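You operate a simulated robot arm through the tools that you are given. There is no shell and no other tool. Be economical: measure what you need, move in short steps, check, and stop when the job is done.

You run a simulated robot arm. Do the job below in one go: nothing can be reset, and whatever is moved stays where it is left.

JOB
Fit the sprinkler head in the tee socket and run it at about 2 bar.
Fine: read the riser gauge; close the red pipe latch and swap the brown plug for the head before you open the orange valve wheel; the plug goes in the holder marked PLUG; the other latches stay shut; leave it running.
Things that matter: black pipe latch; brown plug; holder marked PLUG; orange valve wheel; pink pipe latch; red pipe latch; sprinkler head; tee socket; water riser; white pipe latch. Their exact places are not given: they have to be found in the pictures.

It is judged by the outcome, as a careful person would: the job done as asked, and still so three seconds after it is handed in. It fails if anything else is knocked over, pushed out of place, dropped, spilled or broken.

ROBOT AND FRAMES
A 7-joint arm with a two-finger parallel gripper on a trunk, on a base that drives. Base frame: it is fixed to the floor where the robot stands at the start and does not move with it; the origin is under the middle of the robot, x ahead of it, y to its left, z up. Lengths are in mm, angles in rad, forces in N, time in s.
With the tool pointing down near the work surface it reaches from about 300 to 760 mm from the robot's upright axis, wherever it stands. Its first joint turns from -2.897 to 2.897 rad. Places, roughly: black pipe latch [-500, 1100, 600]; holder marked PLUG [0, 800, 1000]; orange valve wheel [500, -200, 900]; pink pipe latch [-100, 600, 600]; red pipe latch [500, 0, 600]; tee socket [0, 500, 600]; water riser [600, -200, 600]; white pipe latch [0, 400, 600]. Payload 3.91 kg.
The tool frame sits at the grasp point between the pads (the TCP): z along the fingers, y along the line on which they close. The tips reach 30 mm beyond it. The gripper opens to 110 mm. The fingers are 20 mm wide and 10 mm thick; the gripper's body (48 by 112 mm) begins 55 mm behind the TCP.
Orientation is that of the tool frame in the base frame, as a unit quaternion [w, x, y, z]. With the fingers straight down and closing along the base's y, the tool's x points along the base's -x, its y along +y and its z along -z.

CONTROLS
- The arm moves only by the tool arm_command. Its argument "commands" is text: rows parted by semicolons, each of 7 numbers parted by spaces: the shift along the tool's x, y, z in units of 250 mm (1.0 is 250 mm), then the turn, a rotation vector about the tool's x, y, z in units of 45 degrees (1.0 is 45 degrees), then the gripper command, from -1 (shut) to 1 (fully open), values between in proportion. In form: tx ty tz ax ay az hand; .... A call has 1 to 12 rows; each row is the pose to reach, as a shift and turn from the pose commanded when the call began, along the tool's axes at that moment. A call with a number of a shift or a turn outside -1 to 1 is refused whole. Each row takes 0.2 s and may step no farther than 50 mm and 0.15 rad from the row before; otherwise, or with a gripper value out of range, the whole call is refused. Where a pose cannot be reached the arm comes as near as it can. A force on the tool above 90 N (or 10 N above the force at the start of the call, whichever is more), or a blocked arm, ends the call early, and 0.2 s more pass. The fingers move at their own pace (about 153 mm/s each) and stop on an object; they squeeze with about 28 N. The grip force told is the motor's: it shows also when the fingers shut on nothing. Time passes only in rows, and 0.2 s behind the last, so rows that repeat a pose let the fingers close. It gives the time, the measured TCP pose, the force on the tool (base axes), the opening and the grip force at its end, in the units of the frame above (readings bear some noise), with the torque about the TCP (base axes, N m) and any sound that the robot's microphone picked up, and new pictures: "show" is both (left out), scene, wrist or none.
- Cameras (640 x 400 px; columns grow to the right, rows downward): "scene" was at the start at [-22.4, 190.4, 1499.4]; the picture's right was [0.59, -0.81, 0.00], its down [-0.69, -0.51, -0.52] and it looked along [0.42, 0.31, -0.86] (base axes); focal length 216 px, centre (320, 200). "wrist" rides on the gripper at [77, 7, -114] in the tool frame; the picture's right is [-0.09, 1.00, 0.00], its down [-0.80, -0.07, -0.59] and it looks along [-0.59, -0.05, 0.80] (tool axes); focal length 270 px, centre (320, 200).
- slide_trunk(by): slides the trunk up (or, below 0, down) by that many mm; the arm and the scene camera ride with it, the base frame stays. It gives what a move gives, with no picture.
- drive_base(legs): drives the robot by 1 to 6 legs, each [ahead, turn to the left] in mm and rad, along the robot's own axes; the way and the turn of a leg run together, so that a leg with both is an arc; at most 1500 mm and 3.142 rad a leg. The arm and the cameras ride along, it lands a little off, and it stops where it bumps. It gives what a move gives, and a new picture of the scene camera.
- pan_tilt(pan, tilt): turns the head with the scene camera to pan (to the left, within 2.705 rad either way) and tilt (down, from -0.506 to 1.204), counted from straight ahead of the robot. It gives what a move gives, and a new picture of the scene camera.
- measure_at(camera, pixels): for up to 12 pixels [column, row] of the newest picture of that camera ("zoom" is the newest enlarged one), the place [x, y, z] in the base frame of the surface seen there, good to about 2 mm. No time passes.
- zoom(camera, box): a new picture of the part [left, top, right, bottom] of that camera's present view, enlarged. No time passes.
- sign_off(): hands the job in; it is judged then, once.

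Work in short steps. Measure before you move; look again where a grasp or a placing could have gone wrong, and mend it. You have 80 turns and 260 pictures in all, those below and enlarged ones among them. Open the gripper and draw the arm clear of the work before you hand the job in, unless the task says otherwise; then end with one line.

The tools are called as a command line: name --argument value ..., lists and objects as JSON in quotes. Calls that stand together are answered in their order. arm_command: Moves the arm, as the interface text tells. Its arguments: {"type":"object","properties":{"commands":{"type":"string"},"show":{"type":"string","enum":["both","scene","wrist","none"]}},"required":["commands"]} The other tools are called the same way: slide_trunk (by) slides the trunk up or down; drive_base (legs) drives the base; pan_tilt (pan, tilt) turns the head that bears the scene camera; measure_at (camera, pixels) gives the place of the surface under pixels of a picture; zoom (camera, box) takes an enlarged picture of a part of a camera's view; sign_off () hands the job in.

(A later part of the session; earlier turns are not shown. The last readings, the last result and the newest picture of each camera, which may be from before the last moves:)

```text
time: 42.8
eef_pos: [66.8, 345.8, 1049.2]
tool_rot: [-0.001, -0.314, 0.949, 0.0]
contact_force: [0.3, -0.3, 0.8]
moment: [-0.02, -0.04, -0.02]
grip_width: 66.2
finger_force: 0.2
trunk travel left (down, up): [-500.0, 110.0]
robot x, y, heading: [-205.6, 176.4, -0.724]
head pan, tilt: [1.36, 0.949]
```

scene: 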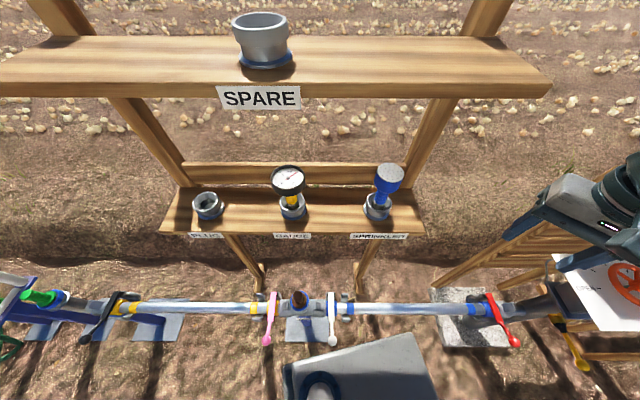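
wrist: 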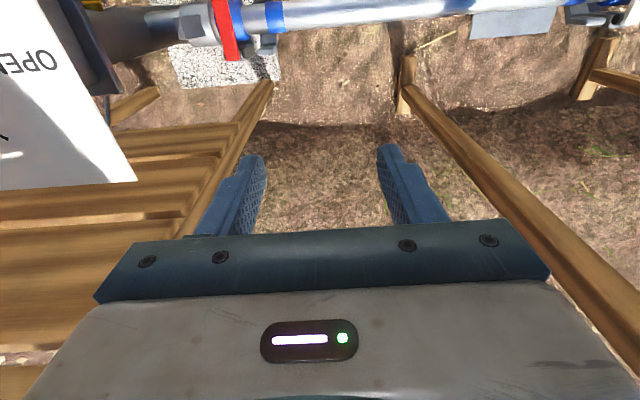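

arm_command --commands "0.0125 0.114 0.142 0 -0.143 0 0.2; 0.025 0.228 0.284 0 -0.286 0 0.2; 0.0375 0.343 0.427 0 -0.429 0 0.2; 0.05 0.457 0.569 0 -0.571 0 0.2; 0.0625 0.571 0.711 0 -0.714 0 0.2; 0.075 0.686 0.854 0 -0.857 0 0.2; 0.088 0.8 0.996 0 -1 0 0.2; 0.088 0.8 0.996 0 -1 0 0.2"

```text
time: 44.2
eef_pos: [-35.8, 485.4, 862.3]
tool_rot: [0.306, -0.321, 0.892, 0.086]
contact_force: [14.2, -25.1, 176.3]
moment: [-14.41, 18.91, 3.83]
grip_width: 66.2
finger_force: 0.1
out of reach, approached as far as the arm can: row 3, 4, 5, 6
trunk travel left (down, up): [-500.0, 110.0]
robot x, y, heading: [-203.7, 176.2, -0.728]
head pan, tilt: [1.36, 0.949]
stopped in row 6: the force on the tool passed its limit at 742 N (the readings are from after the stop); the commanded pose is now the measured one
```

scene: 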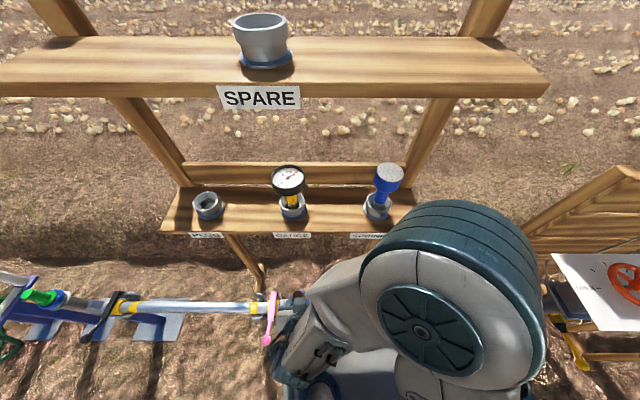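
wrist: 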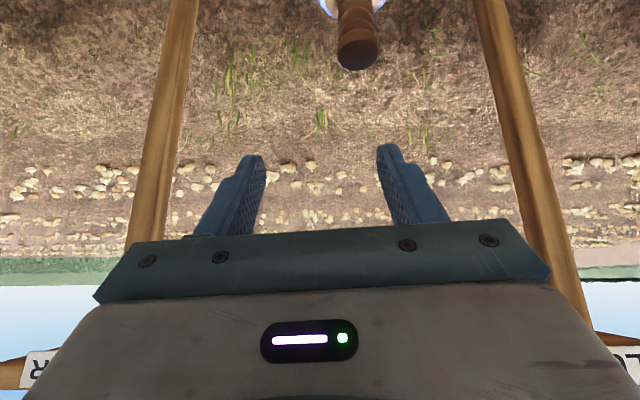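

The wrist struck the robot's own plate/mast (left rear of robot is in the way), not the work. Back off upward gently first.

arm_command --commands "-0.06 0 -0.08 0 0 0 0.2; -0.12 0 -0.16 0 0 0 0.2; -0.24 0 -0.32 0 0 0 0.2; -0.36 0 -0.48 0 0 0 0.2; -0.48 0 -0.64 0 0 0 0.2; -0.6 0 -0.8 0 0 0 0.2"

```text
time: 45.3
eef_pos: [42.6, 442.8, 1022.0]
tool_rot: [0.292, -0.206, 0.933, 0.042]
contact_force: [0.3, 0.3, -0.8]
moment: [-0.05, 0.02, -0.03]
grip_width: 66.0
finger_force: 0.0
out of reach, approached as far as the arm can: row 1
trunk travel left (down, up): [-500.0, 110.0]
robot x, y, heading: [-199.5, 175.0, -0.725]
head pan, tilt: [1.36, 0.949]
stopped in row 5: the arm was blocked; the commanded pose is now the measured one
```

scene: 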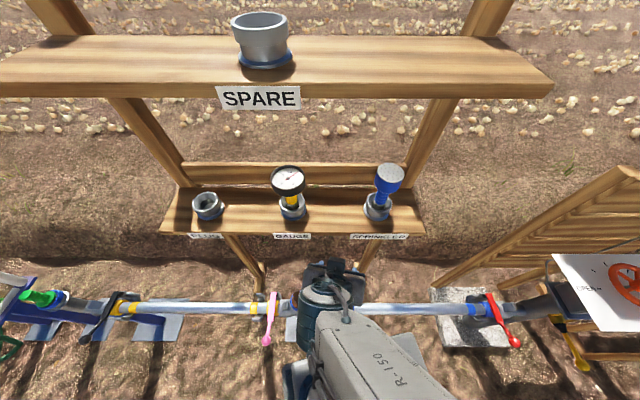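
wrist: 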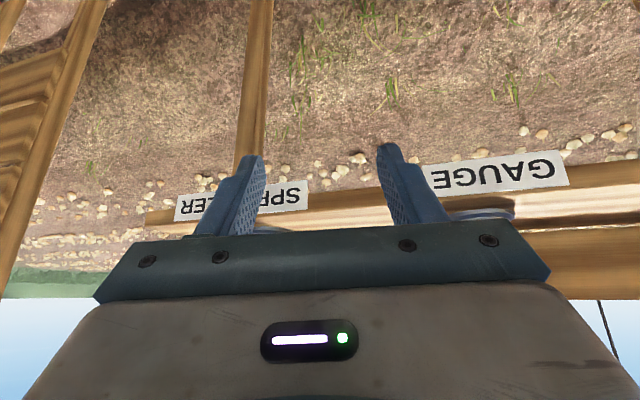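

Free now, well in front of the shelf. Straighten the tool and raise it away from the shelf before repositioning the base so mast and plate are out of the way.

arm_command --commands "-0.028 -0.06 -0.1 0 0.12 0 0.2; -0.057 -0.12 -0.2 0 0.25 0 0.2; -0.085 -0.18 -0.3 0 0.38 0 0.2; -0.113 -0.25 -0.4 0 0.5 0 0.2; -0.142 -0.31 -0.5 0 0.63 0 0.2; -0.17 -0.37 -0.61 0 0.76 0 0.2"

```text
time: 46.7
eef_pos: [27.1, 344.0, 1175.0]
tool_rot: [0.006, -0.208, 0.978, -0.021]
contact_force: [-0.4, 0.7, -0.5]
moment: [0.0, 0.02, -0.01]
grip_width: 66.0
finger_force: 0.1
trunk travel left (down, up): [-500.0, 110.0]
robot x, y, heading: [-207.5, 177.9, -0.732]
head pan, tilt: [1.36, 0.949]
```

scene: 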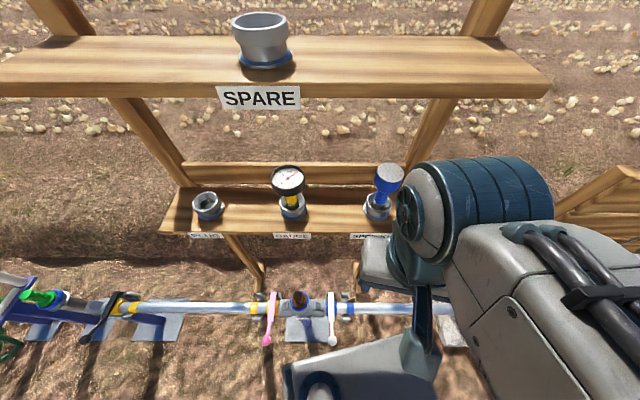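
wrist: 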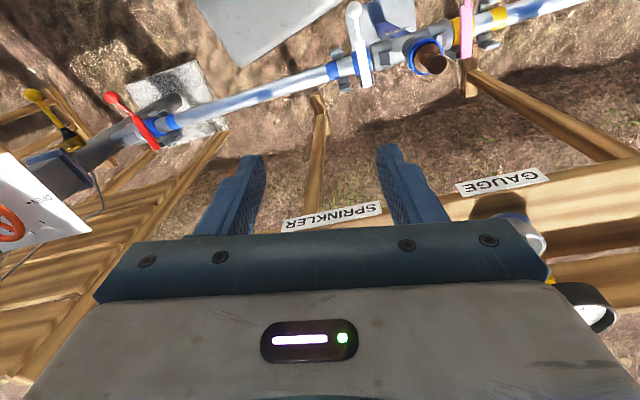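

Arm fine and clear. Now back away in an arc and turn to face the shelf (mast and plate then stay behind the work).

drive_base --legs '[[-200, 0.6], [0, 0.765]]'

pan_tilt --pan -0.15 --tilt 0.9

```text
time: 50.8
eef_pos: [-499.4, 515.8, 1173.0]
tool_rot: [-0.018, 0.779, -0.626, 0.012]
contact_force: [-0.1, -0.7, -0.2]
moment: [0.02, 0.0, 0.01]
grip_width: 65.9
finger_force: 0.0
trunk travel left (down, up): [-500.0, 110.0]
robot x, y, heading: [-380.2, 255.4, 0.64]
head pan, tilt: [1.36, 0.949]
```

scene: 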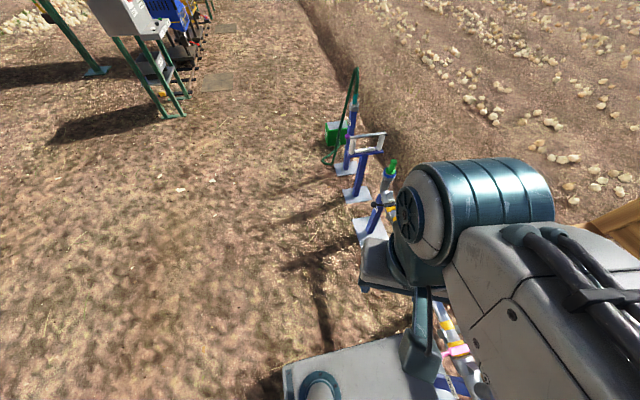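

```text
time: 52.4
eef_pos: [-497.0, 515.7, 1172.3]
tool_rot: [-0.018, 0.779, -0.626, 0.013]
contact_force: [0.1, 0.4, 0.0]
moment: [-0.05, -0.02, -0.02]
grip_width: 66.0
finger_force: 0.1
trunk travel left (down, up): [-500.0, 110.0]
robot x, y, heading: [-381.6, 255.7, 0.647]
head pan, tilt: [-0.15, 0.901]
```

scene: 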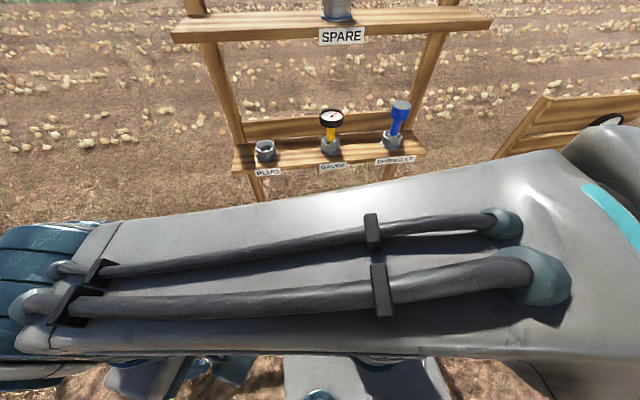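

Robot now faces the shelf at n≈-154, d≈-431. Swing the arm round to the front and yaw back in two calls.

arm_command --commands "0.017 -0.141 0.015 0 0 0.125 0.2; 0.035 -0.283 0.03 0 0 0.25 0.2; 0.052 -0.424 0.045 0 0 0.375 0.2; 0.069 -0.565 0.06 0 0 0.5 0.2; 0.087 -0.707 0.075 0 0 0.625 0.2; 0.104 -0.848 0.09 0 0 0.75 0.2" --show "none"

```text
time: 53.8
eef_pos: [-281.2, 534.7, 1159.9]
tool_rot: [0.021, -0.564, 0.826, -0.006]
contact_force: [0.8, -1.2, 0.3]
moment: [-0.01, 0.0, 0.01]
grip_width: 65.9
finger_force: 0.0
trunk travel left (down, up): [-500.0, 110.0]
robot x, y, heading: [-380.2, 255.3, 0.644]
head pan, tilt: [-0.15, 0.901]
```

arm_command --commands "-0.005 -0.128 0.14 -0.007 0.006 0.12 0.2; -0.009 -0.256 0.28 -0.014 0.012 0.24 0.2; -0.014 -0.385 0.42 -0.021 0.018 0.36 0.2; -0.018 -0.513 0.56 -0.028 0.024 0.48 0.2; -0.023 -0.641 0.7 -0.035 0.03 0.6 0.2; -0.027 -0.769 0.84 -0.042 0.036 0.715 0.2; -0.027 -0.769 0.84 -0.042 0.036 0.715 0.2"

```text
time: 55.4
eef_pos: [-93.9, 472.0, 961.3]
tool_rot: [0.001, -0.313, 0.95, 0.005]
contact_force: [1.1, -0.5, 0.4]
moment: [-0.02, 0.02, -0.02]
grip_width: 66.1
finger_force: 0.1
trunk travel left (down, up): [-500.0, 110.0]
robot x, y, heading: [-381.4, 257.2, 0.639]
head pan, tilt: [-0.15, 0.901]
```

scene: 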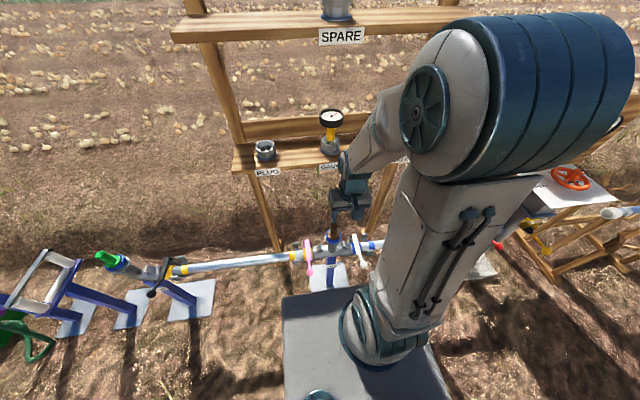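
wrist: 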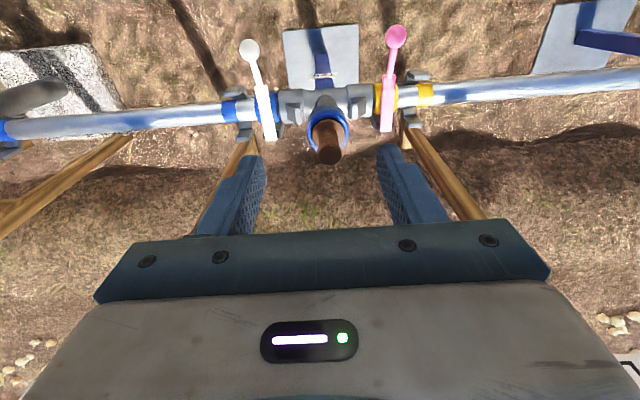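

Excellent view of the plug. Measure plug top/edges and tee rim from the wrist camera.

zoom --camera "wrist" --box '[270, 60, 390, 180]'

measure_at --camera "wrist" --pixels '[[328, 156], [316, 156], [340, 156], [328, 162], [324, 140], [321, 128], [312, 130], [345, 125], [326, 112], [311, 112], [270, 110], [390, 108]]'

```text
3.33 times, centred on (330, 120) of wrist
```

zoom: 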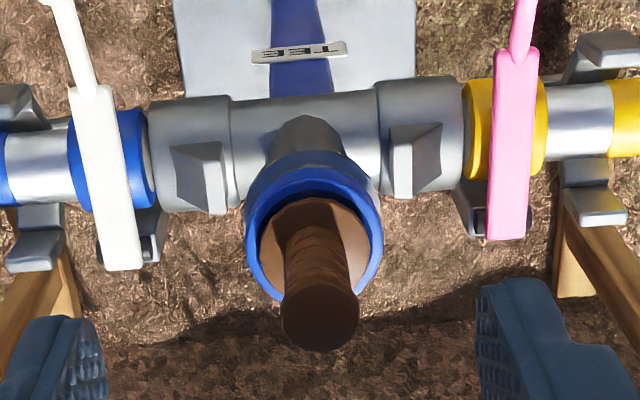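

```text
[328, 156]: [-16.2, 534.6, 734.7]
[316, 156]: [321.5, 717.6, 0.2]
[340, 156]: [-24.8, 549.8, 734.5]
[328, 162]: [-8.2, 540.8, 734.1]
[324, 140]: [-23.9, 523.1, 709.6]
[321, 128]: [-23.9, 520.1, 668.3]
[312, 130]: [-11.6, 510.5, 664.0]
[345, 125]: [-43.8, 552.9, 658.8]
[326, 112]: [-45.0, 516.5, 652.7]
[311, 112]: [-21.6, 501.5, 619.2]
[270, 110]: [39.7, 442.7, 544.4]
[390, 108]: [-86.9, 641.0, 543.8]
```

Plug axis ≈ n 304, d −441, knob z≈670–735, r≈14. Tilt the tool 45° and go to a pre-grasp 80 mm back.

arm_command --commands "-0.028 0.004 0.126 0 -0.167 0 0.2; -0.057 0.008 0.253 0 -0.333 0 0.2; -0.085 0.012 0.38 0 -0.5 0 0.2; -0.113 0.016 0.506 0 -0.667 0 0.2; -0.142 0.02 0.633 0 -0.833 0 0.2; -0.17 0.023 0.759 0 -1 0 0.2; -0.17 0.023 0.759 0 -1 0 0.2"

```text
time: 57.0
eef_pos: [-41.9, 528.4, 744.1]
tool_rot: [0.364, -0.287, 0.877, 0.125]
contact_force: [0.1, 0.3, -0.5]
moment: [-0.02, -0.01, -0.01]
grip_width: 65.9
finger_force: 0.0
out of reach, approached as far as the arm can: row 2, 3, 4, 5, 6, 7
trunk travel left (down, up): [-500.0, 110.0]
robot x, y, heading: [-383.8, 256.3, 0.641]
head pan, tilt: [-0.15, 0.901]
```

scene: 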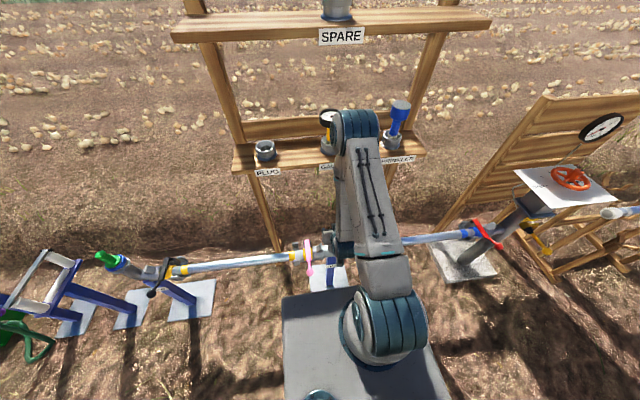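
wrist: 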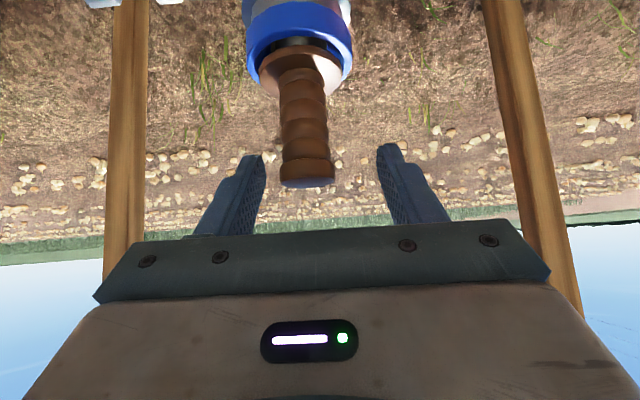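

The arm ran into joint limits for this tilt (it's too high over the tee); fingertips are just around the knob without touching. Back off up/away, then lower the trunk by ~200 for a better posture.

arm_command --commands "0 0 -0.16 0 0 0 0.2; -0.08 0 -0.3 0 0 0 0.2; -0.18 0 -0.42 0 0 0 0.2; -0.28 0 -0.55 0 0 0 0.2; -0.38 0 -0.68 0 0 0 0.2; -0.48 0 -0.82 0 0 0 0.2; -0.48 0 -0.82 0 0 0 0.2" --show "wrist"

```text
time: 58.6
eef_pos: [-11.9, 554.2, 1005.4]
tool_rot: [0.363, -0.287, 0.878, 0.124]
contact_force: [-0.2, 0.7, -0.3]
moment: [-0.03, -0.01, -0.01]
grip_width: 66.1
finger_force: 0.0
out of reach, approached as far as the arm can: row 1, 2, 3, 4, 5, 6, 7
trunk travel left (down, up): [-500.0, 110.0]
robot x, y, heading: [-377.4, 251.0, 0.646]
head pan, tilt: [-0.15, 0.901]
```

wrist: 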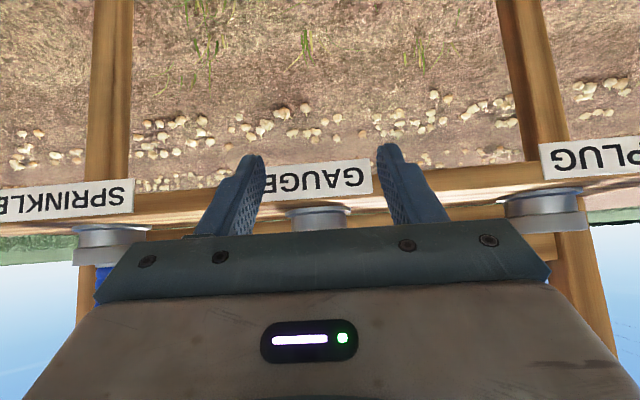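

slide_trunk --by -200

```text
time: 60.8
eef_pos: [-12.3, 554.2, 806.0]
tool_rot: [0.364, -0.287, 0.877, 0.123]
contact_force: [0.1, 0.4, 0.3]
moment: [0.01, -0.02, 0.04]
grip_width: 66.0
finger_force: 0.1
trunk travel left (down, up): [-300.0, 310.0]
robot x, y, heading: [-380.6, 257.5, 0.642]
head pan, tilt: [-0.15, 0.901]
```

arm_command --commands "0.1 -0.015 -0.02 0 0 0 0.2; 0.2 -0.03 -0.0226 0 0 0 0.2; 0.3 -0.047 -0.0226 0 0 0 0.2; 0.3 -0.047 -0.0226 0 0 0 0.2"

```text
time: 61.8
eef_pos: [0.6, 549.2, 777.8]
tool_rot: [0.363, -0.288, 0.878, 0.124]
contact_force: [0.1, 0.9, 0.5]
moment: [-0.01, 0.0, 0.01]
grip_width: 66.1
finger_force: 0.2
out of reach, approached as far as the arm can: row 1, 2, 3, 4
trunk travel left (down, up): [-300.0, 310.0]
robot x, y, heading: [-379.9, 256.3, 0.641]
head pan, tilt: [-0.15, 0.901]
```

scene: 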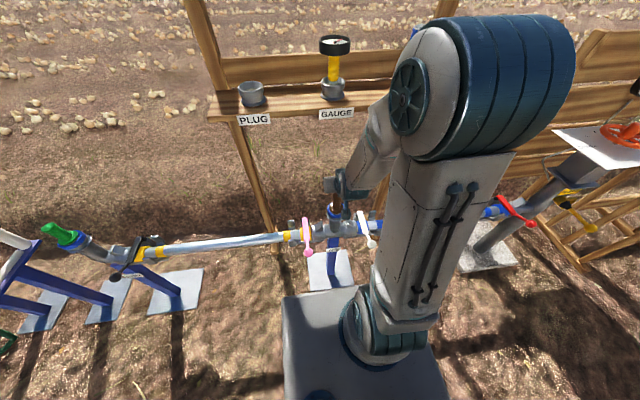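
wrist: 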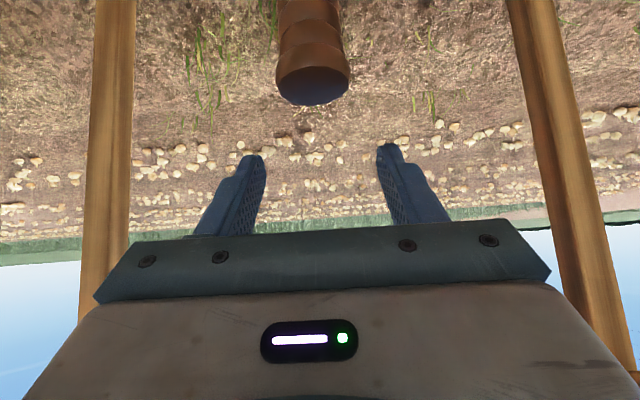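

The 45° tilt needs the arm more extended. Raise a little, then back the base by 90 mm straight away from the shelf.

arm_command --commands "-0.1 0 -0.1 0 0 0 0.2; -0.2 0 -0.2 0 0 0 0.2" --show "none"

drive_base --legs '[[-95, 0]]'

```text
time: 62.4
eef_pos: [1.3, 553.6, 848.9]
tool_rot: [0.363, -0.288, 0.878, 0.124]
contact_force: [0.4, -0.1, -0.2]
moment: [-0.01, -0.04, -0.02]
grip_width: 65.8
finger_force: 0.0
trunk travel left (down, up): [-300.0, 310.0]
robot x, y, heading: [-377.5, 251.7, 0.638]
head pan, tilt: [-0.15, 0.901]
```

```text
time: 63.5
eef_pos: [-73.2, 500.4, 848.4]
tool_rot: [0.364, -0.289, 0.877, 0.125]
contact_force: [0.3, -0.7, -0.3]
moment: [0.03, 0.0, 0.05]
grip_width: 65.9
finger_force: 0.0
trunk travel left (down, up): [-300.0, 310.0]
robot x, y, heading: [-454.4, 201.7, 0.646]
head pan, tilt: [-0.15, 0.901]
```

scene: 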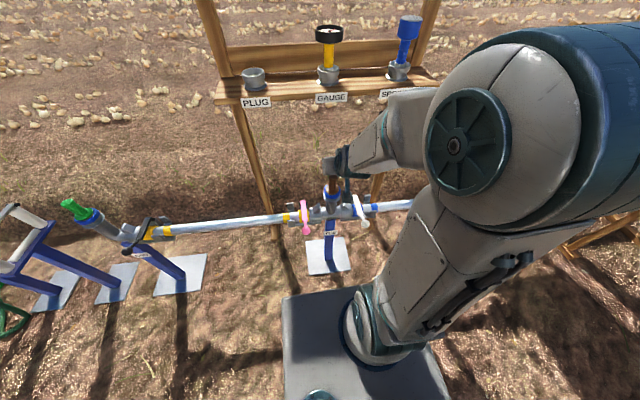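

arm_command --commands "0.065 -0.006 0.11 0 0 0 0.2; 0.13 -0.013 0.22 0 0 0 0.2; 0.191 -0.019 0.324 0 0 0 0.2; 0.191 -0.019 0.324 0 0 0 0.2" --show "wrist"

```text
time: 64.5
eef_pos: [-51.7, 510.6, 755.6]
tool_rot: [0.364, -0.288, 0.877, 0.124]
contact_force: [0.2, -0.5, -0.6]
moment: [0.01, 0.0, -0.01]
grip_width: 65.9
finger_force: 0.1
trunk travel left (down, up): [-300.0, 310.0]
robot x, y, heading: [-455.6, 202.1, 0.648]
head pan, tilt: [-0.15, 0.901]
```

wrist: 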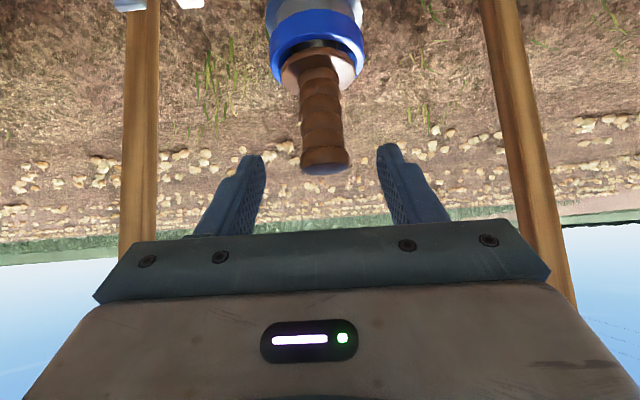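

Reached exactly; the plug (column ~323) is centred. Advance 60 mm along the tool axis and close.

arm_command --commands "0 0 0.12 0 0 0 0.2; 0 0 0.242 0 0 0 0.2; 0 0 0.242 0 0 0 -1; 0 0 0.242 0 0 0 -1; 0 0 0.242 0 0 0 -1" --show "wrist"

```text
time: 65.7
eef_pos: [-15.4, 536.4, 714.9]
tool_rot: [0.363, -0.289, 0.877, 0.125]
contact_force: [-0.2, 0.6, 0.2]
moment: [-0.05, -0.02, 0.03]
grip_width: 33.1
finger_force: 27.8
trunk travel left (down, up): [-300.0, 310.0]
robot x, y, heading: [-454.5, 197.8, 0.645]
head pan, tilt: [-0.15, 0.901]
```

wrist: 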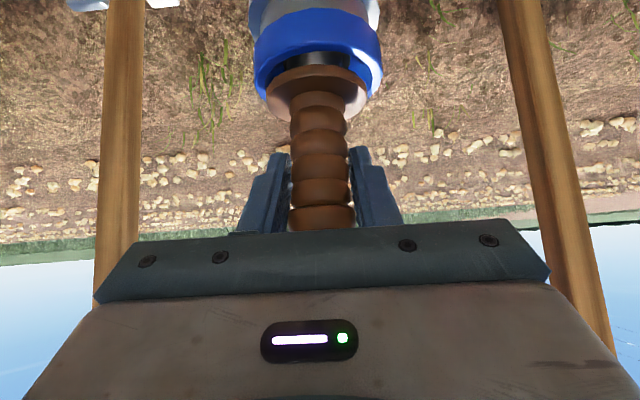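

Gripped (33 mm). Pull straight up in small steps.

arm_command --commands "-0.03 0 -0.03 0 0 0 -1; -0.06 0 -0.06 0 0 0 -1; -0.1 0 -0.1 0 0 0 -1; -0.16 0 -0.16 0 0 0 -1; -0.22 0 -0.22 0 0 0 -1; -0.3 0 -0.3 0 0 0 -1"

```text
time: 67.1
eef_pos: [-18.4, 536.4, 820.8]
tool_rot: [0.363, -0.289, 0.877, 0.125]
contact_force: [-0.8, 0.2, -1.1]
moment: [0.0, 0.02, 0.02]
grip_width: 33.0
finger_force: 27.8
trunk travel left (down, up): [-300.0, 310.0]
robot x, y, heading: [-451.5, 200.1, 0.648]
head pan, tilt: [-0.15, 0.901]
```

scene: 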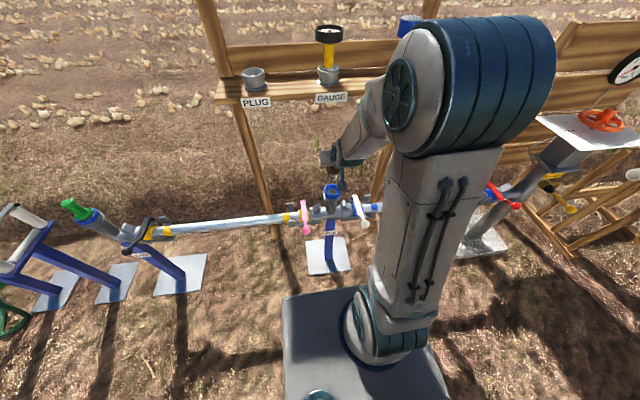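
wrist: 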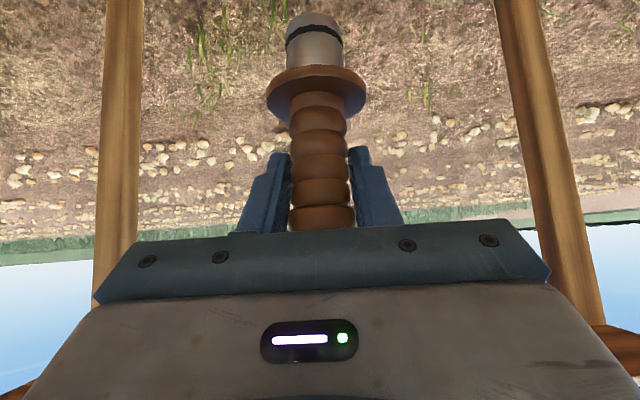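

Plug is out cleanly: spigot with O-ring visible. Measure the spigot bottom, flange, and holder/tee rims.

measure_at --camera "wrist" --pixels '[[314, 16], [288, 45], [342, 45], [316, 60], [270, 90], [364, 90], [316, 78], [322, 215]]'

zoom --camera "scene" --box '[220, 20, 440, 120]'

measure_at --camera "scene" --pixels '[[254, 70], [243, 72], [265, 72], [254, 74], [254, 68], [333, 187], [325, 188], [341, 188], [332, 192], [332, 184], [395, 75], [410, 20]]'

```text
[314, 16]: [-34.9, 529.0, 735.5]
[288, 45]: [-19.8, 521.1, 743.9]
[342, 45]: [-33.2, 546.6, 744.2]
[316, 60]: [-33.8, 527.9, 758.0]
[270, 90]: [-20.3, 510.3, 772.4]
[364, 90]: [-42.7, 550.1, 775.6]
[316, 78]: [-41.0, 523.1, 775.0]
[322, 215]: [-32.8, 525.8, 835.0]
```

```text
2.91 times, centred on (330, 70) of scene
```

zoom: 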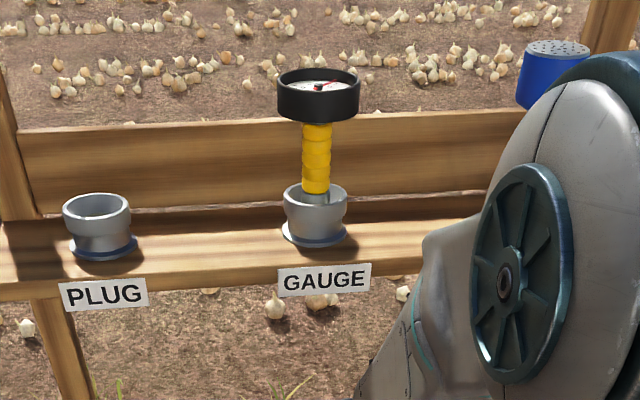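

```text
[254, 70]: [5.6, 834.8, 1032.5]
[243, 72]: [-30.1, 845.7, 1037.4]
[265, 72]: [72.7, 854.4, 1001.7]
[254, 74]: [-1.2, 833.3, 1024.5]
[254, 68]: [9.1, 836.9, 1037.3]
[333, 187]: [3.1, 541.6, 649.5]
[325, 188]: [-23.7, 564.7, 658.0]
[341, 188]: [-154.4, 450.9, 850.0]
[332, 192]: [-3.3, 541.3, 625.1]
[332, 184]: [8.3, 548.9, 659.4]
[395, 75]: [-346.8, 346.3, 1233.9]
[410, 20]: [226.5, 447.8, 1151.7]
```

Spigot bottom is 86 mm below the TCP; holder centre ≈ n 477, d −668, rim z 1037. Raise in front of the shelf while shifting toward the PLUG holder.

arm_command --commands "-0.11 0.06 -0.12 0 0 0 -1; -0.22 0.13 -0.24 0 0 0 -1; -0.33 0.2 -0.36 0 0 0 -1; -0.44 0.27 -0.48 0 0 0 -1; -0.55 0.34 -0.6 0 0 0 -1; -0.65 0.4 -0.707 0 0 0 -1; -0.65 0.4 -0.707 0 0 0 -1"

```text
time: 68.7
eef_pos: [-86.2, 609.4, 1061.0]
tool_rot: [0.363, -0.291, 0.876, 0.125]
contact_force: [-0.4, 0.4, -1.5]
moment: [-0.04, -0.01, -0.03]
grip_width: 32.9
finger_force: 27.4
trunk travel left (down, up): [-300.0, 310.0]
robot x, y, heading: [-455.3, 198.5, 0.645]
head pan, tilt: [-0.15, 0.901]
```

scene: 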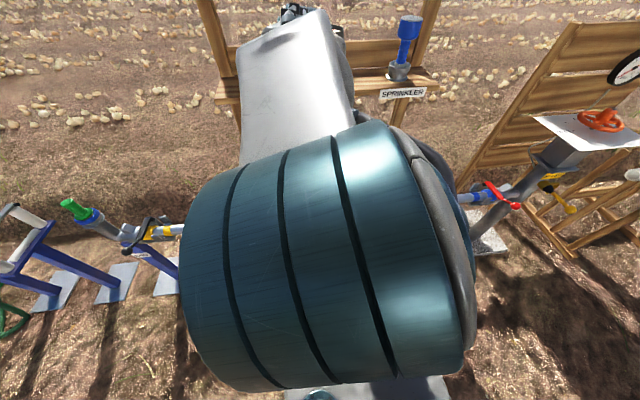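
wrist: 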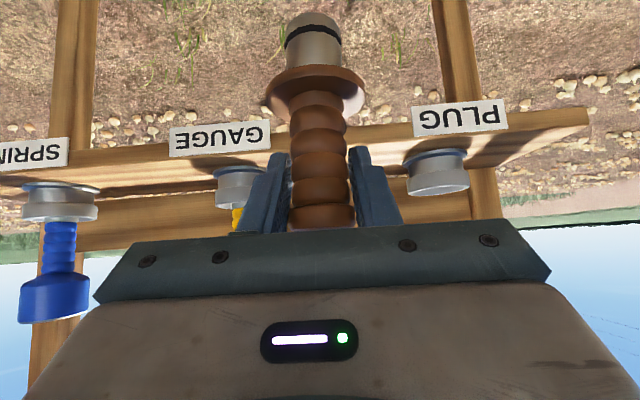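

arm_command --commands "-0.07 0.12 -0.07 0 0 0 -1; -0.14 0.25 -0.14 0 0 0 -1; -0.209 0.37 -0.209 0 0 0 -1; -0.209 0.5 -0.209 0 0 0 -1; -0.209 0.5 -0.209 0 0 0 -1" --show "wrist"

```text
time: 69.9
eef_pos: [-160.4, 709.8, 1137.0]
tool_rot: [0.363, -0.29, 0.877, 0.125]
contact_force: [-0.3, 0.3, -1.2]
moment: [-0.04, -0.01, -0.01]
grip_width: 32.8
finger_force: 28.0
trunk travel left (down, up): [-300.0, 310.0]
robot x, y, heading: [-454.5, 196.5, 0.653]
head pan, tilt: [-0.15, 0.901]
```

wrist: 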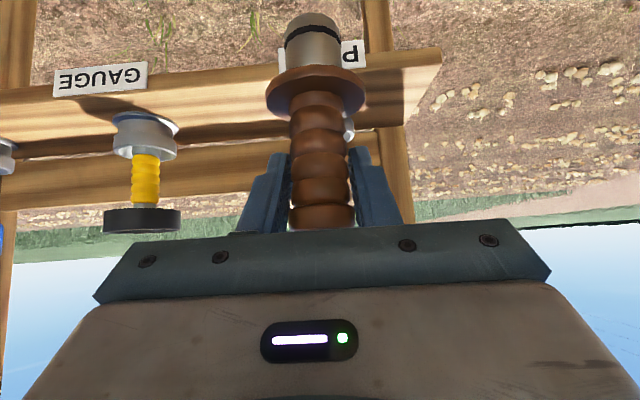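

Check from the scene camera too, and measure plug spigot offset from the wrist view.

measure_at --camera "wrist" --pixels '[[287, 48], [341, 48], [315, 48], [268, 90], [364, 92], [351, 125], [314, 15], [350, 130]]'

pan_tilt --pan 0.0 --tilt 0.55

```text
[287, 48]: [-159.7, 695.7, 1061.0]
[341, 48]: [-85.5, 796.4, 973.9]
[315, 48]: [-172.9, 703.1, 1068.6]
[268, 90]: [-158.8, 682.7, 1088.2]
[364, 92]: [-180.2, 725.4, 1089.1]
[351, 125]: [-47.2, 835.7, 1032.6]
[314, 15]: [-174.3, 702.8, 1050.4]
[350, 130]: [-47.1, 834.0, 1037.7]
```

```text
time: 70.7
eef_pos: [-159.1, 710.2, 1136.9]
tool_rot: [0.363, -0.289, 0.877, 0.125]
contact_force: [-0.2, 0.0, -1.1]
moment: [-0.06, 0.03, 0.0]
grip_width: 32.7
finger_force: 28.0
trunk travel left (down, up): [-300.0, 310.0]
robot x, y, heading: [-454.5, 198.2, 0.646]
head pan, tilt: [0.0, 0.55]
```

scene: 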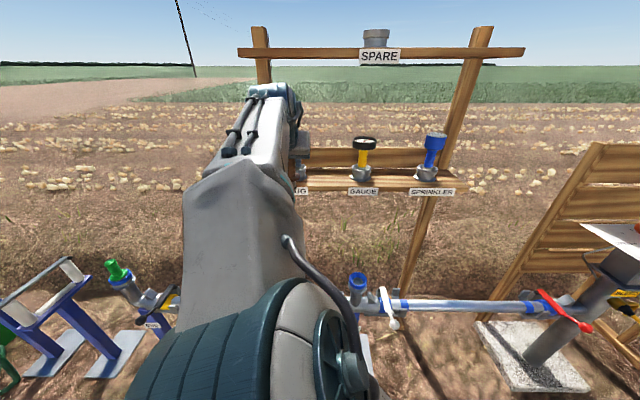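

The holder is hidden behind the plug; shift 70 mm sideways to view and measure its rim.

arm_command --commands "0 -0.14 0 0 0 0 -1; 0 -0.28 0 0 0 0 -1; 0 -0.28 0 0 0 0 -1" --show "wrist"

zoom --camera "wrist" --box '[340, 60, 500, 160]'

```text
time: 71.5
eef_pos: [-117.5, 651.2, 1136.8]
tool_rot: [0.364, -0.289, 0.877, 0.125]
contact_force: [-0.5, 1.0, -1.7]
moment: [0.0, 0.01, -0.01]
grip_width: 32.9
finger_force: 27.6
trunk travel left (down, up): [-300.0, 310.0]
robot x, y, heading: [-454.5, 200.3, 0.644]
head pan, tilt: [0.0, 0.55]
```

wrist: 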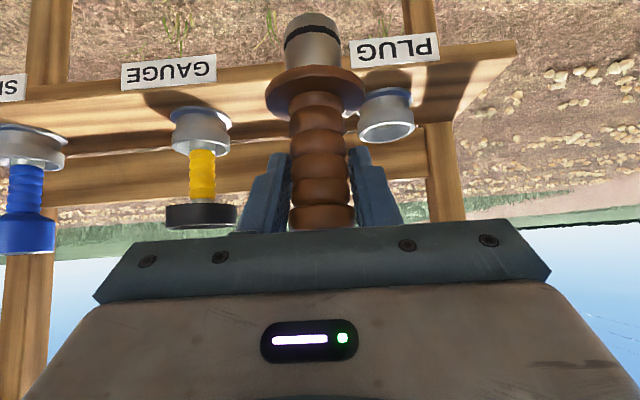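

```text
4.00 times, centred on (420, 110) of wrist
```

zoom: 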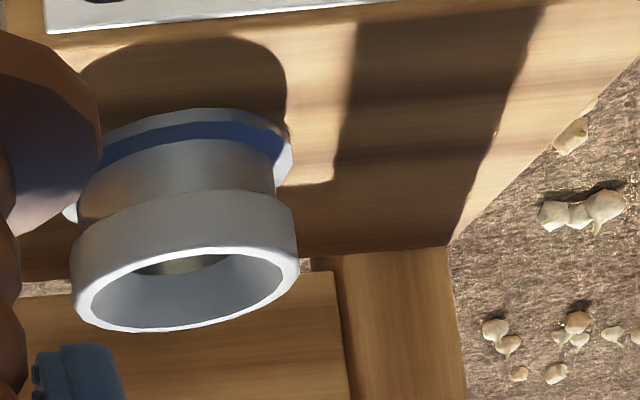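

measure_at --camera "zoom" --pixels '[[84, 305], [290, 265], [190, 252], [180, 327], [110, 270], [270, 300], [100, 318], [240, 320]]'

```text
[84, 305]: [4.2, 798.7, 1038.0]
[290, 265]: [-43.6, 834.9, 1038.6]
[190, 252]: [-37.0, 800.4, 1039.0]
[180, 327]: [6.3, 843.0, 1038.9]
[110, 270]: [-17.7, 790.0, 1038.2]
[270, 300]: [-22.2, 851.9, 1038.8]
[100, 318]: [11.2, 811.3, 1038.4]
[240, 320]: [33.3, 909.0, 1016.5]
```

Holder centre ≈ (-16,821) → n 475, d −670, rim z 1038.5. Move over it with the spigot bottom ~12 mm above the rim.

arm_command --commands "-0.1 0.06 0.1 0 0 0 -1; -0.2 0.12 0.2 0 0 0 -1; -0.3 0.18 0.3 0 0 0 -1; -0.4 0.24 0.4 0 0 0 -1; -0.515 0.302 0.515 0 0 0 -1; -0.515 0.302 0.515 0 0 0 -1"

```text
time: 72.9
eef_pos: [-15.8, 821.2, 1136.2]
tool_rot: [0.362, -0.289, 0.877, 0.125]
contact_force: [-0.3, 1.0, -0.7]
moment: [0.0, 0.0, 0.02]
grip_width: 32.4
finger_force: 28.0
trunk travel left (down, up): [-300.0, 310.0]
robot x, y, heading: [-457.2, 198.7, 0.649]
head pan, tilt: [0.0, 0.55]
```

scene: 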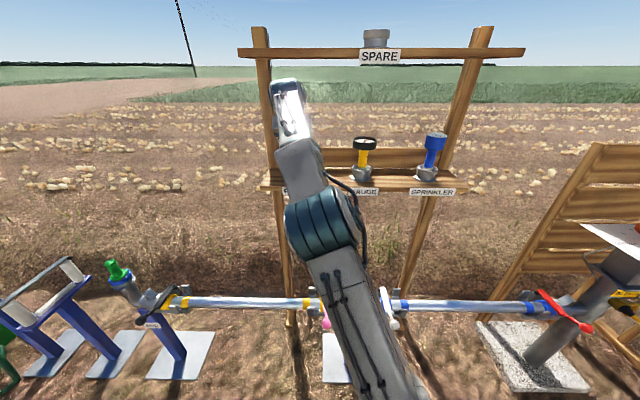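
wrist: 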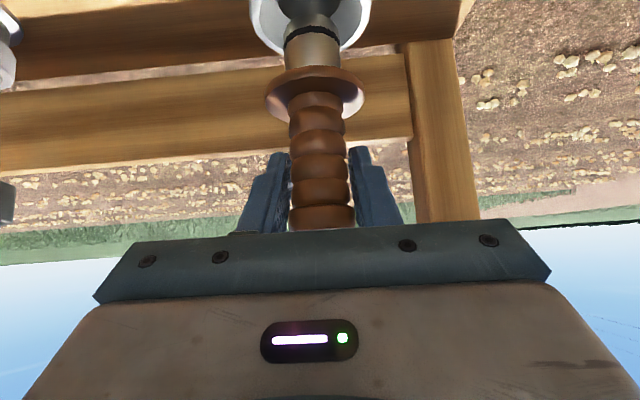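

Spigot is centred over the holder (cols 313 vs 311). Lower it.

arm_command --commands "0.04 0 0.04 0 0 0 -1; 0.08 0 0.08 0 0 0 -1; 0.1 0 0.1 0 0 0 -1; 0.115 0 0.115 0 0 0 -1; 0.115 0 0.115 0 0 0 -1"

```text
time: 74.1
eef_pos: [-16.9, 820.9, 1097.0]
tool_rot: [0.363, -0.289, 0.877, 0.124]
contact_force: [-0.9, 0.8, -1.2]
moment: [0.01, 0.0, -0.03]
grip_width: 33.0
finger_force: 28.1
trunk travel left (down, up): [-300.0, 310.0]
robot x, y, heading: [-454.9, 206.1, 0.649]
head pan, tilt: [0.0, 0.55]
```

scene: 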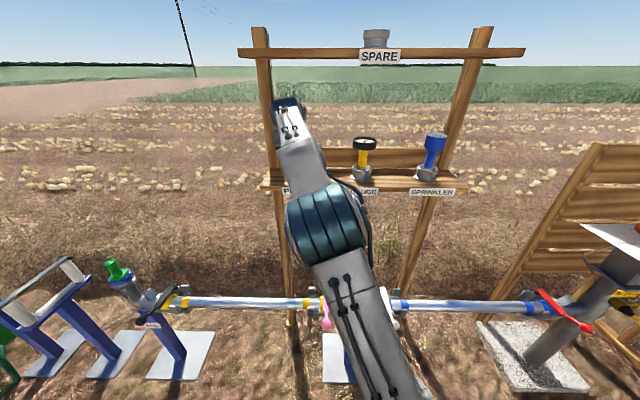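
wrist: 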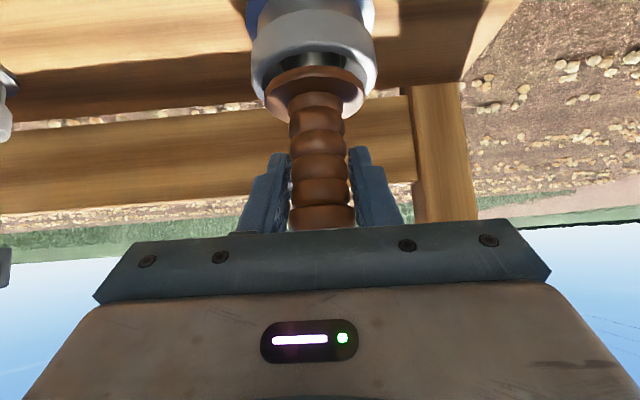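

Still descending freely; go on until contact.

arm_command --commands "0.015 0 0.015 0 0 0 -1; 0.03 0 0.03 0 0 0 -1; 0.04 0 0.04 0 0 0 -1; 0.04 0 0.04 0 0 0 -1" --show "wrist"

```text
time: 75.1
eef_pos: [-19.5, 819.4, 1086.5]
tool_rot: [0.365, -0.29, 0.876, 0.126]
contact_force: [0.0, -0.8, 25.2]
moment: [-0.28, -0.37, -0.06]
grip_width: 28.8
finger_force: 28.2
trunk travel left (down, up): [-300.0, 310.0]
robot x, y, heading: [-453.0, 204.4, 0.643]
head pan, tilt: [0.0, 0.55]
```

wrist: 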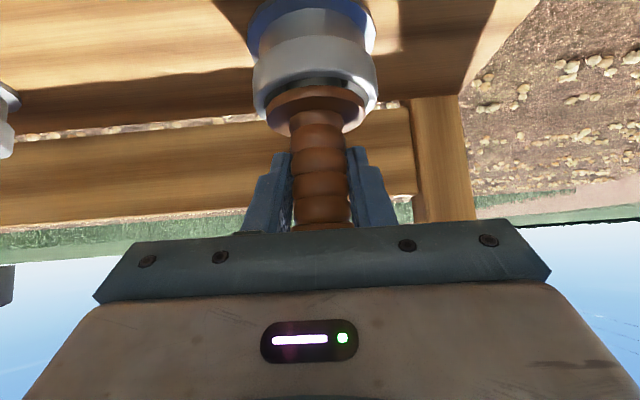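

Seated (25 N). Open and back off along the tool axis.

arm_command --commands "0 0 0 0 0 0 0.2; 0 0 0 0 0 0 0.2; 0 0 -0.15 0 0 0 0.2; 0 0 -0.32 0 0 0 0.2; 0.14 0 -0.46 0 0 0 0.2; 0.28 0 -0.6 0 0 0 0.2"

```text
time: 76.5
eef_pos: [-141.5, 728.6, 1138.8]
tool_rot: [0.364, -0.29, 0.876, 0.125]
contact_force: [0.2, 0.3, -0.2]
moment: [0.02, 0.01, -0.03]
grip_width: 66.0
finger_force: 0.0
trunk travel left (down, up): [-300.0, 310.0]
robot x, y, heading: [-452.8, 200.6, 0.645]
head pan, tilt: [0.0, 0.55]
```

scene: 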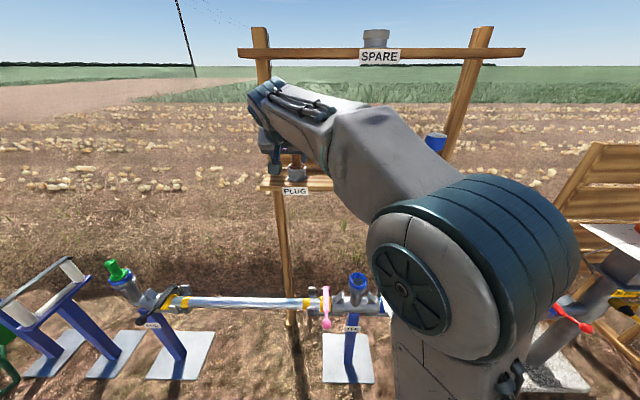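
wrist: 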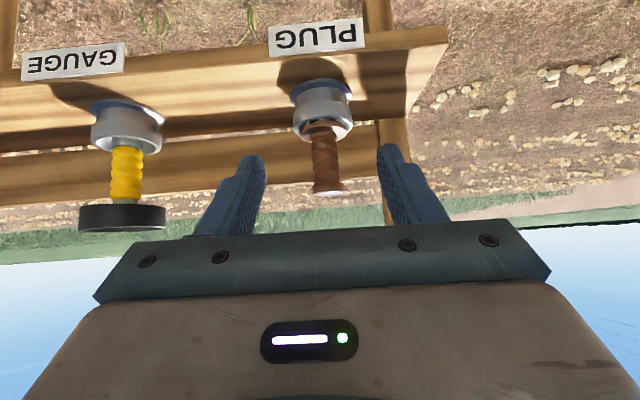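

Plug stands in its holder. Move along in front of the shelf toward the sprinkler.

arm_command --commands "0.05 -0.15 -0.05 0 0 0 0.2; 0.113 -0.3 -0.113 0 0 0 0.2; 0.113 -0.48 -0.113 0 0 0 0.2; 0.113 -0.66 -0.113 0 0 0 0.2; 0.113 -0.83 -0.113 0 0 0 0.2; 0.113 -0.96 -0.113 0 0 0 0.2" --show "none"

arm_command --commands "0 -0.18 0 0 0 0 0.5; 0 -0.36 0 0 0 0 0.5; 0 -0.54 0 0 0 0 0.5; 0 -0.72 0 0 0 0 0.5; 0 -0.72 0 0 0 0 0.5"

```text
time: 77.9
eef_pos: [-29.6, 509.5, 1137.4]
tool_rot: [0.363, -0.29, 0.877, 0.125]
contact_force: [0.0, -0.3, 0.3]
moment: [-0.02, 0.01, -0.02]
grip_width: 66.0
finger_force: 0.0
trunk travel left (down, up): [-300.0, 310.0]
robot x, y, heading: [-454.2, 197.7, 0.643]
head pan, tilt: [0.0, 0.55]
```

```text
time: 79.1
eef_pos: [77.5, 368.7, 1135.0]
tool_rot: [0.363, -0.291, 0.876, 0.125]
contact_force: [-0.2, -0.6, 0.1]
moment: [0.0, 0.03, 0.02]
grip_width: 82.4
finger_force: 0.0
trunk travel left (down, up): [-300.0, 310.0]
robot x, y, heading: [-455.1, 199.3, 0.649]
head pan, tilt: [0.0, 0.55]
```

scene: 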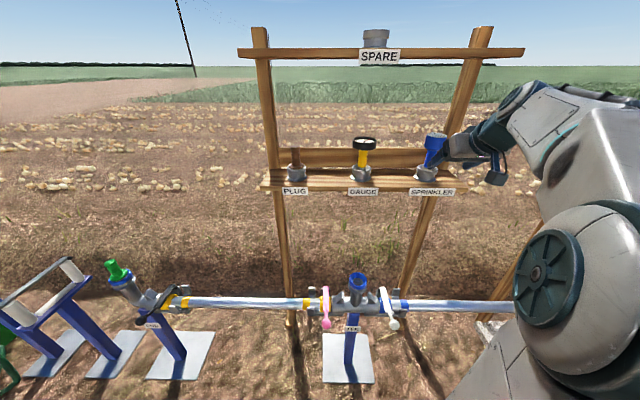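
wrist: 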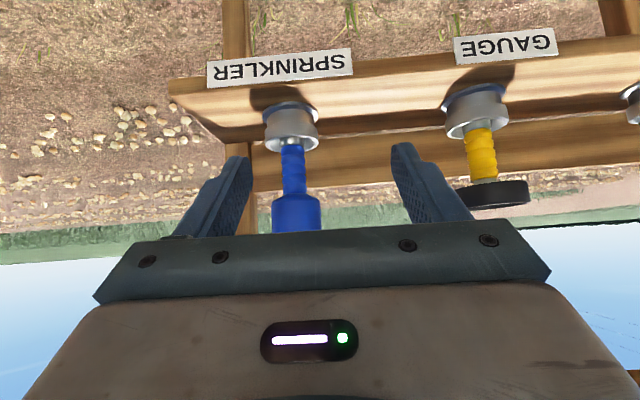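

Measure the sprinkler's neck, cap and holder rim.

zoom --camera "wrist" --box '[230, 80, 360, 240]'

measure_at --camera "wrist" --pixels '[[292, 145], [293, 155], [293, 175], [294, 190], [295, 205], [296, 225], [283, 170], [305, 170], [273, 222], [319, 222], [266, 135], [315, 132]]'

```text
2.50 times, centred on (295, 160) of wrist
```

zoom: 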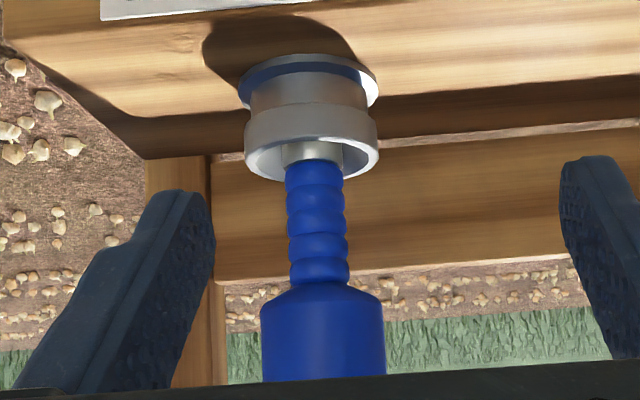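

```text
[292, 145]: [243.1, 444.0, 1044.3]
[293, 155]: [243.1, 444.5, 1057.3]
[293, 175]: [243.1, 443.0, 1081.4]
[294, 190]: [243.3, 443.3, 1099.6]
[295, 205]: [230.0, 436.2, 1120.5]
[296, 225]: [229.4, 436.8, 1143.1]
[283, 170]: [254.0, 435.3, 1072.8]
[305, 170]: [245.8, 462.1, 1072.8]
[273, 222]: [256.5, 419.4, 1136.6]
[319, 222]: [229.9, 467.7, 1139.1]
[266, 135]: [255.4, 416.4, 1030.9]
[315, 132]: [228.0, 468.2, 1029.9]
```

Sprinkler axis ≈ n 472.5, d −212; ridged neck z 1048–1108, cap Ø55 above. Go to a pre-grasp 99 mm back on the 45° line, aiming low on the neck.

arm_command --commands "-0.12 -0.06 0.1 0 0 0 0.5; -0.23 -0.11 0.2 0 0 0 0.5; -0.34 -0.152 0.2975 0 0 0 0.5; -0.34 -0.152 0.2975 0 0 0 0.5" --show "wrist"

```text
time: 80.1
eef_pos: [192.4, 404.9, 1139.8]
tool_rot: [0.364, -0.289, 0.877, 0.124]
contact_force: [-0.6, -0.9, 0.2]
moment: [0.01, 0.04, 0.02]
grip_width: 82.4
finger_force: 0.1
trunk travel left (down, up): [-300.0, 310.0]
robot x, y, heading: [-455.8, 198.8, 0.645]
head pan, tilt: [0.0, 0.55]
```

wrist: 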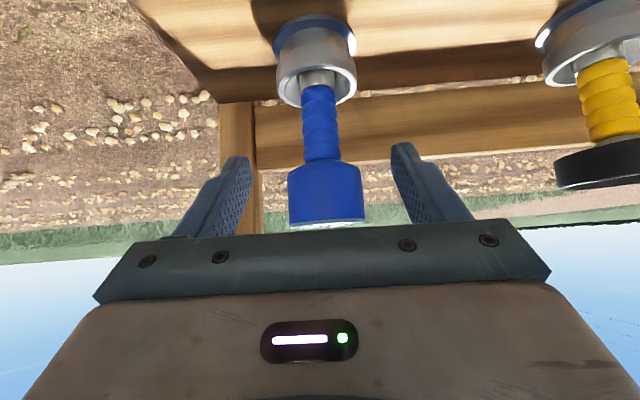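

Neck gripping would leave only ~2 mm between the cap and the hand body; gripping the Ø55 cap is cleaner. Move straight in at z≈1137 and close on the cap.

arm_command --commands "-0.1 0 0.1 0 0 0 0.5; -0.204 0.004 0.22 0 0 0 0.5; -0.204 0.004 0.22 0 0 0 0.5; -0.204 0.004 0.22 0 0 0 -1; -0.204 0.004 0.22 0 0 0 -1; -0.204 0.004 0.22 0 0 0 -1"

```text
time: 81.5
eef_pos: [249.9, 449.2, 1142.9]
tool_rot: [0.365, -0.289, 0.876, 0.124]
contact_force: [1.8, -1.7, 7.7]
moment: [-0.09, -0.25, -0.04]
grip_width: 59.4
finger_force: 28.4
trunk travel left (down, up): [-300.0, 310.0]
robot x, y, heading: [-454.4, 197.4, 0.646]
head pan, tilt: [0.0, 0.55]
```

scene: 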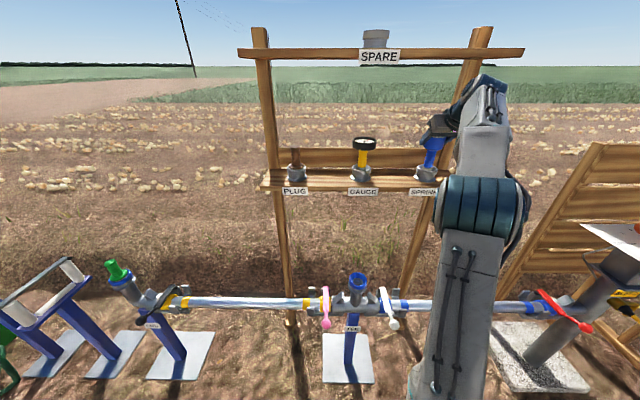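
wrist: 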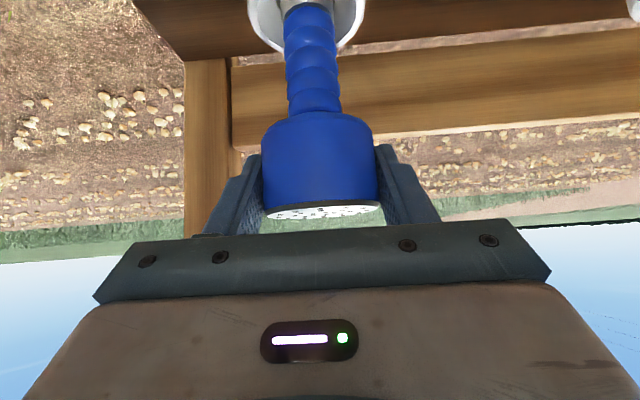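

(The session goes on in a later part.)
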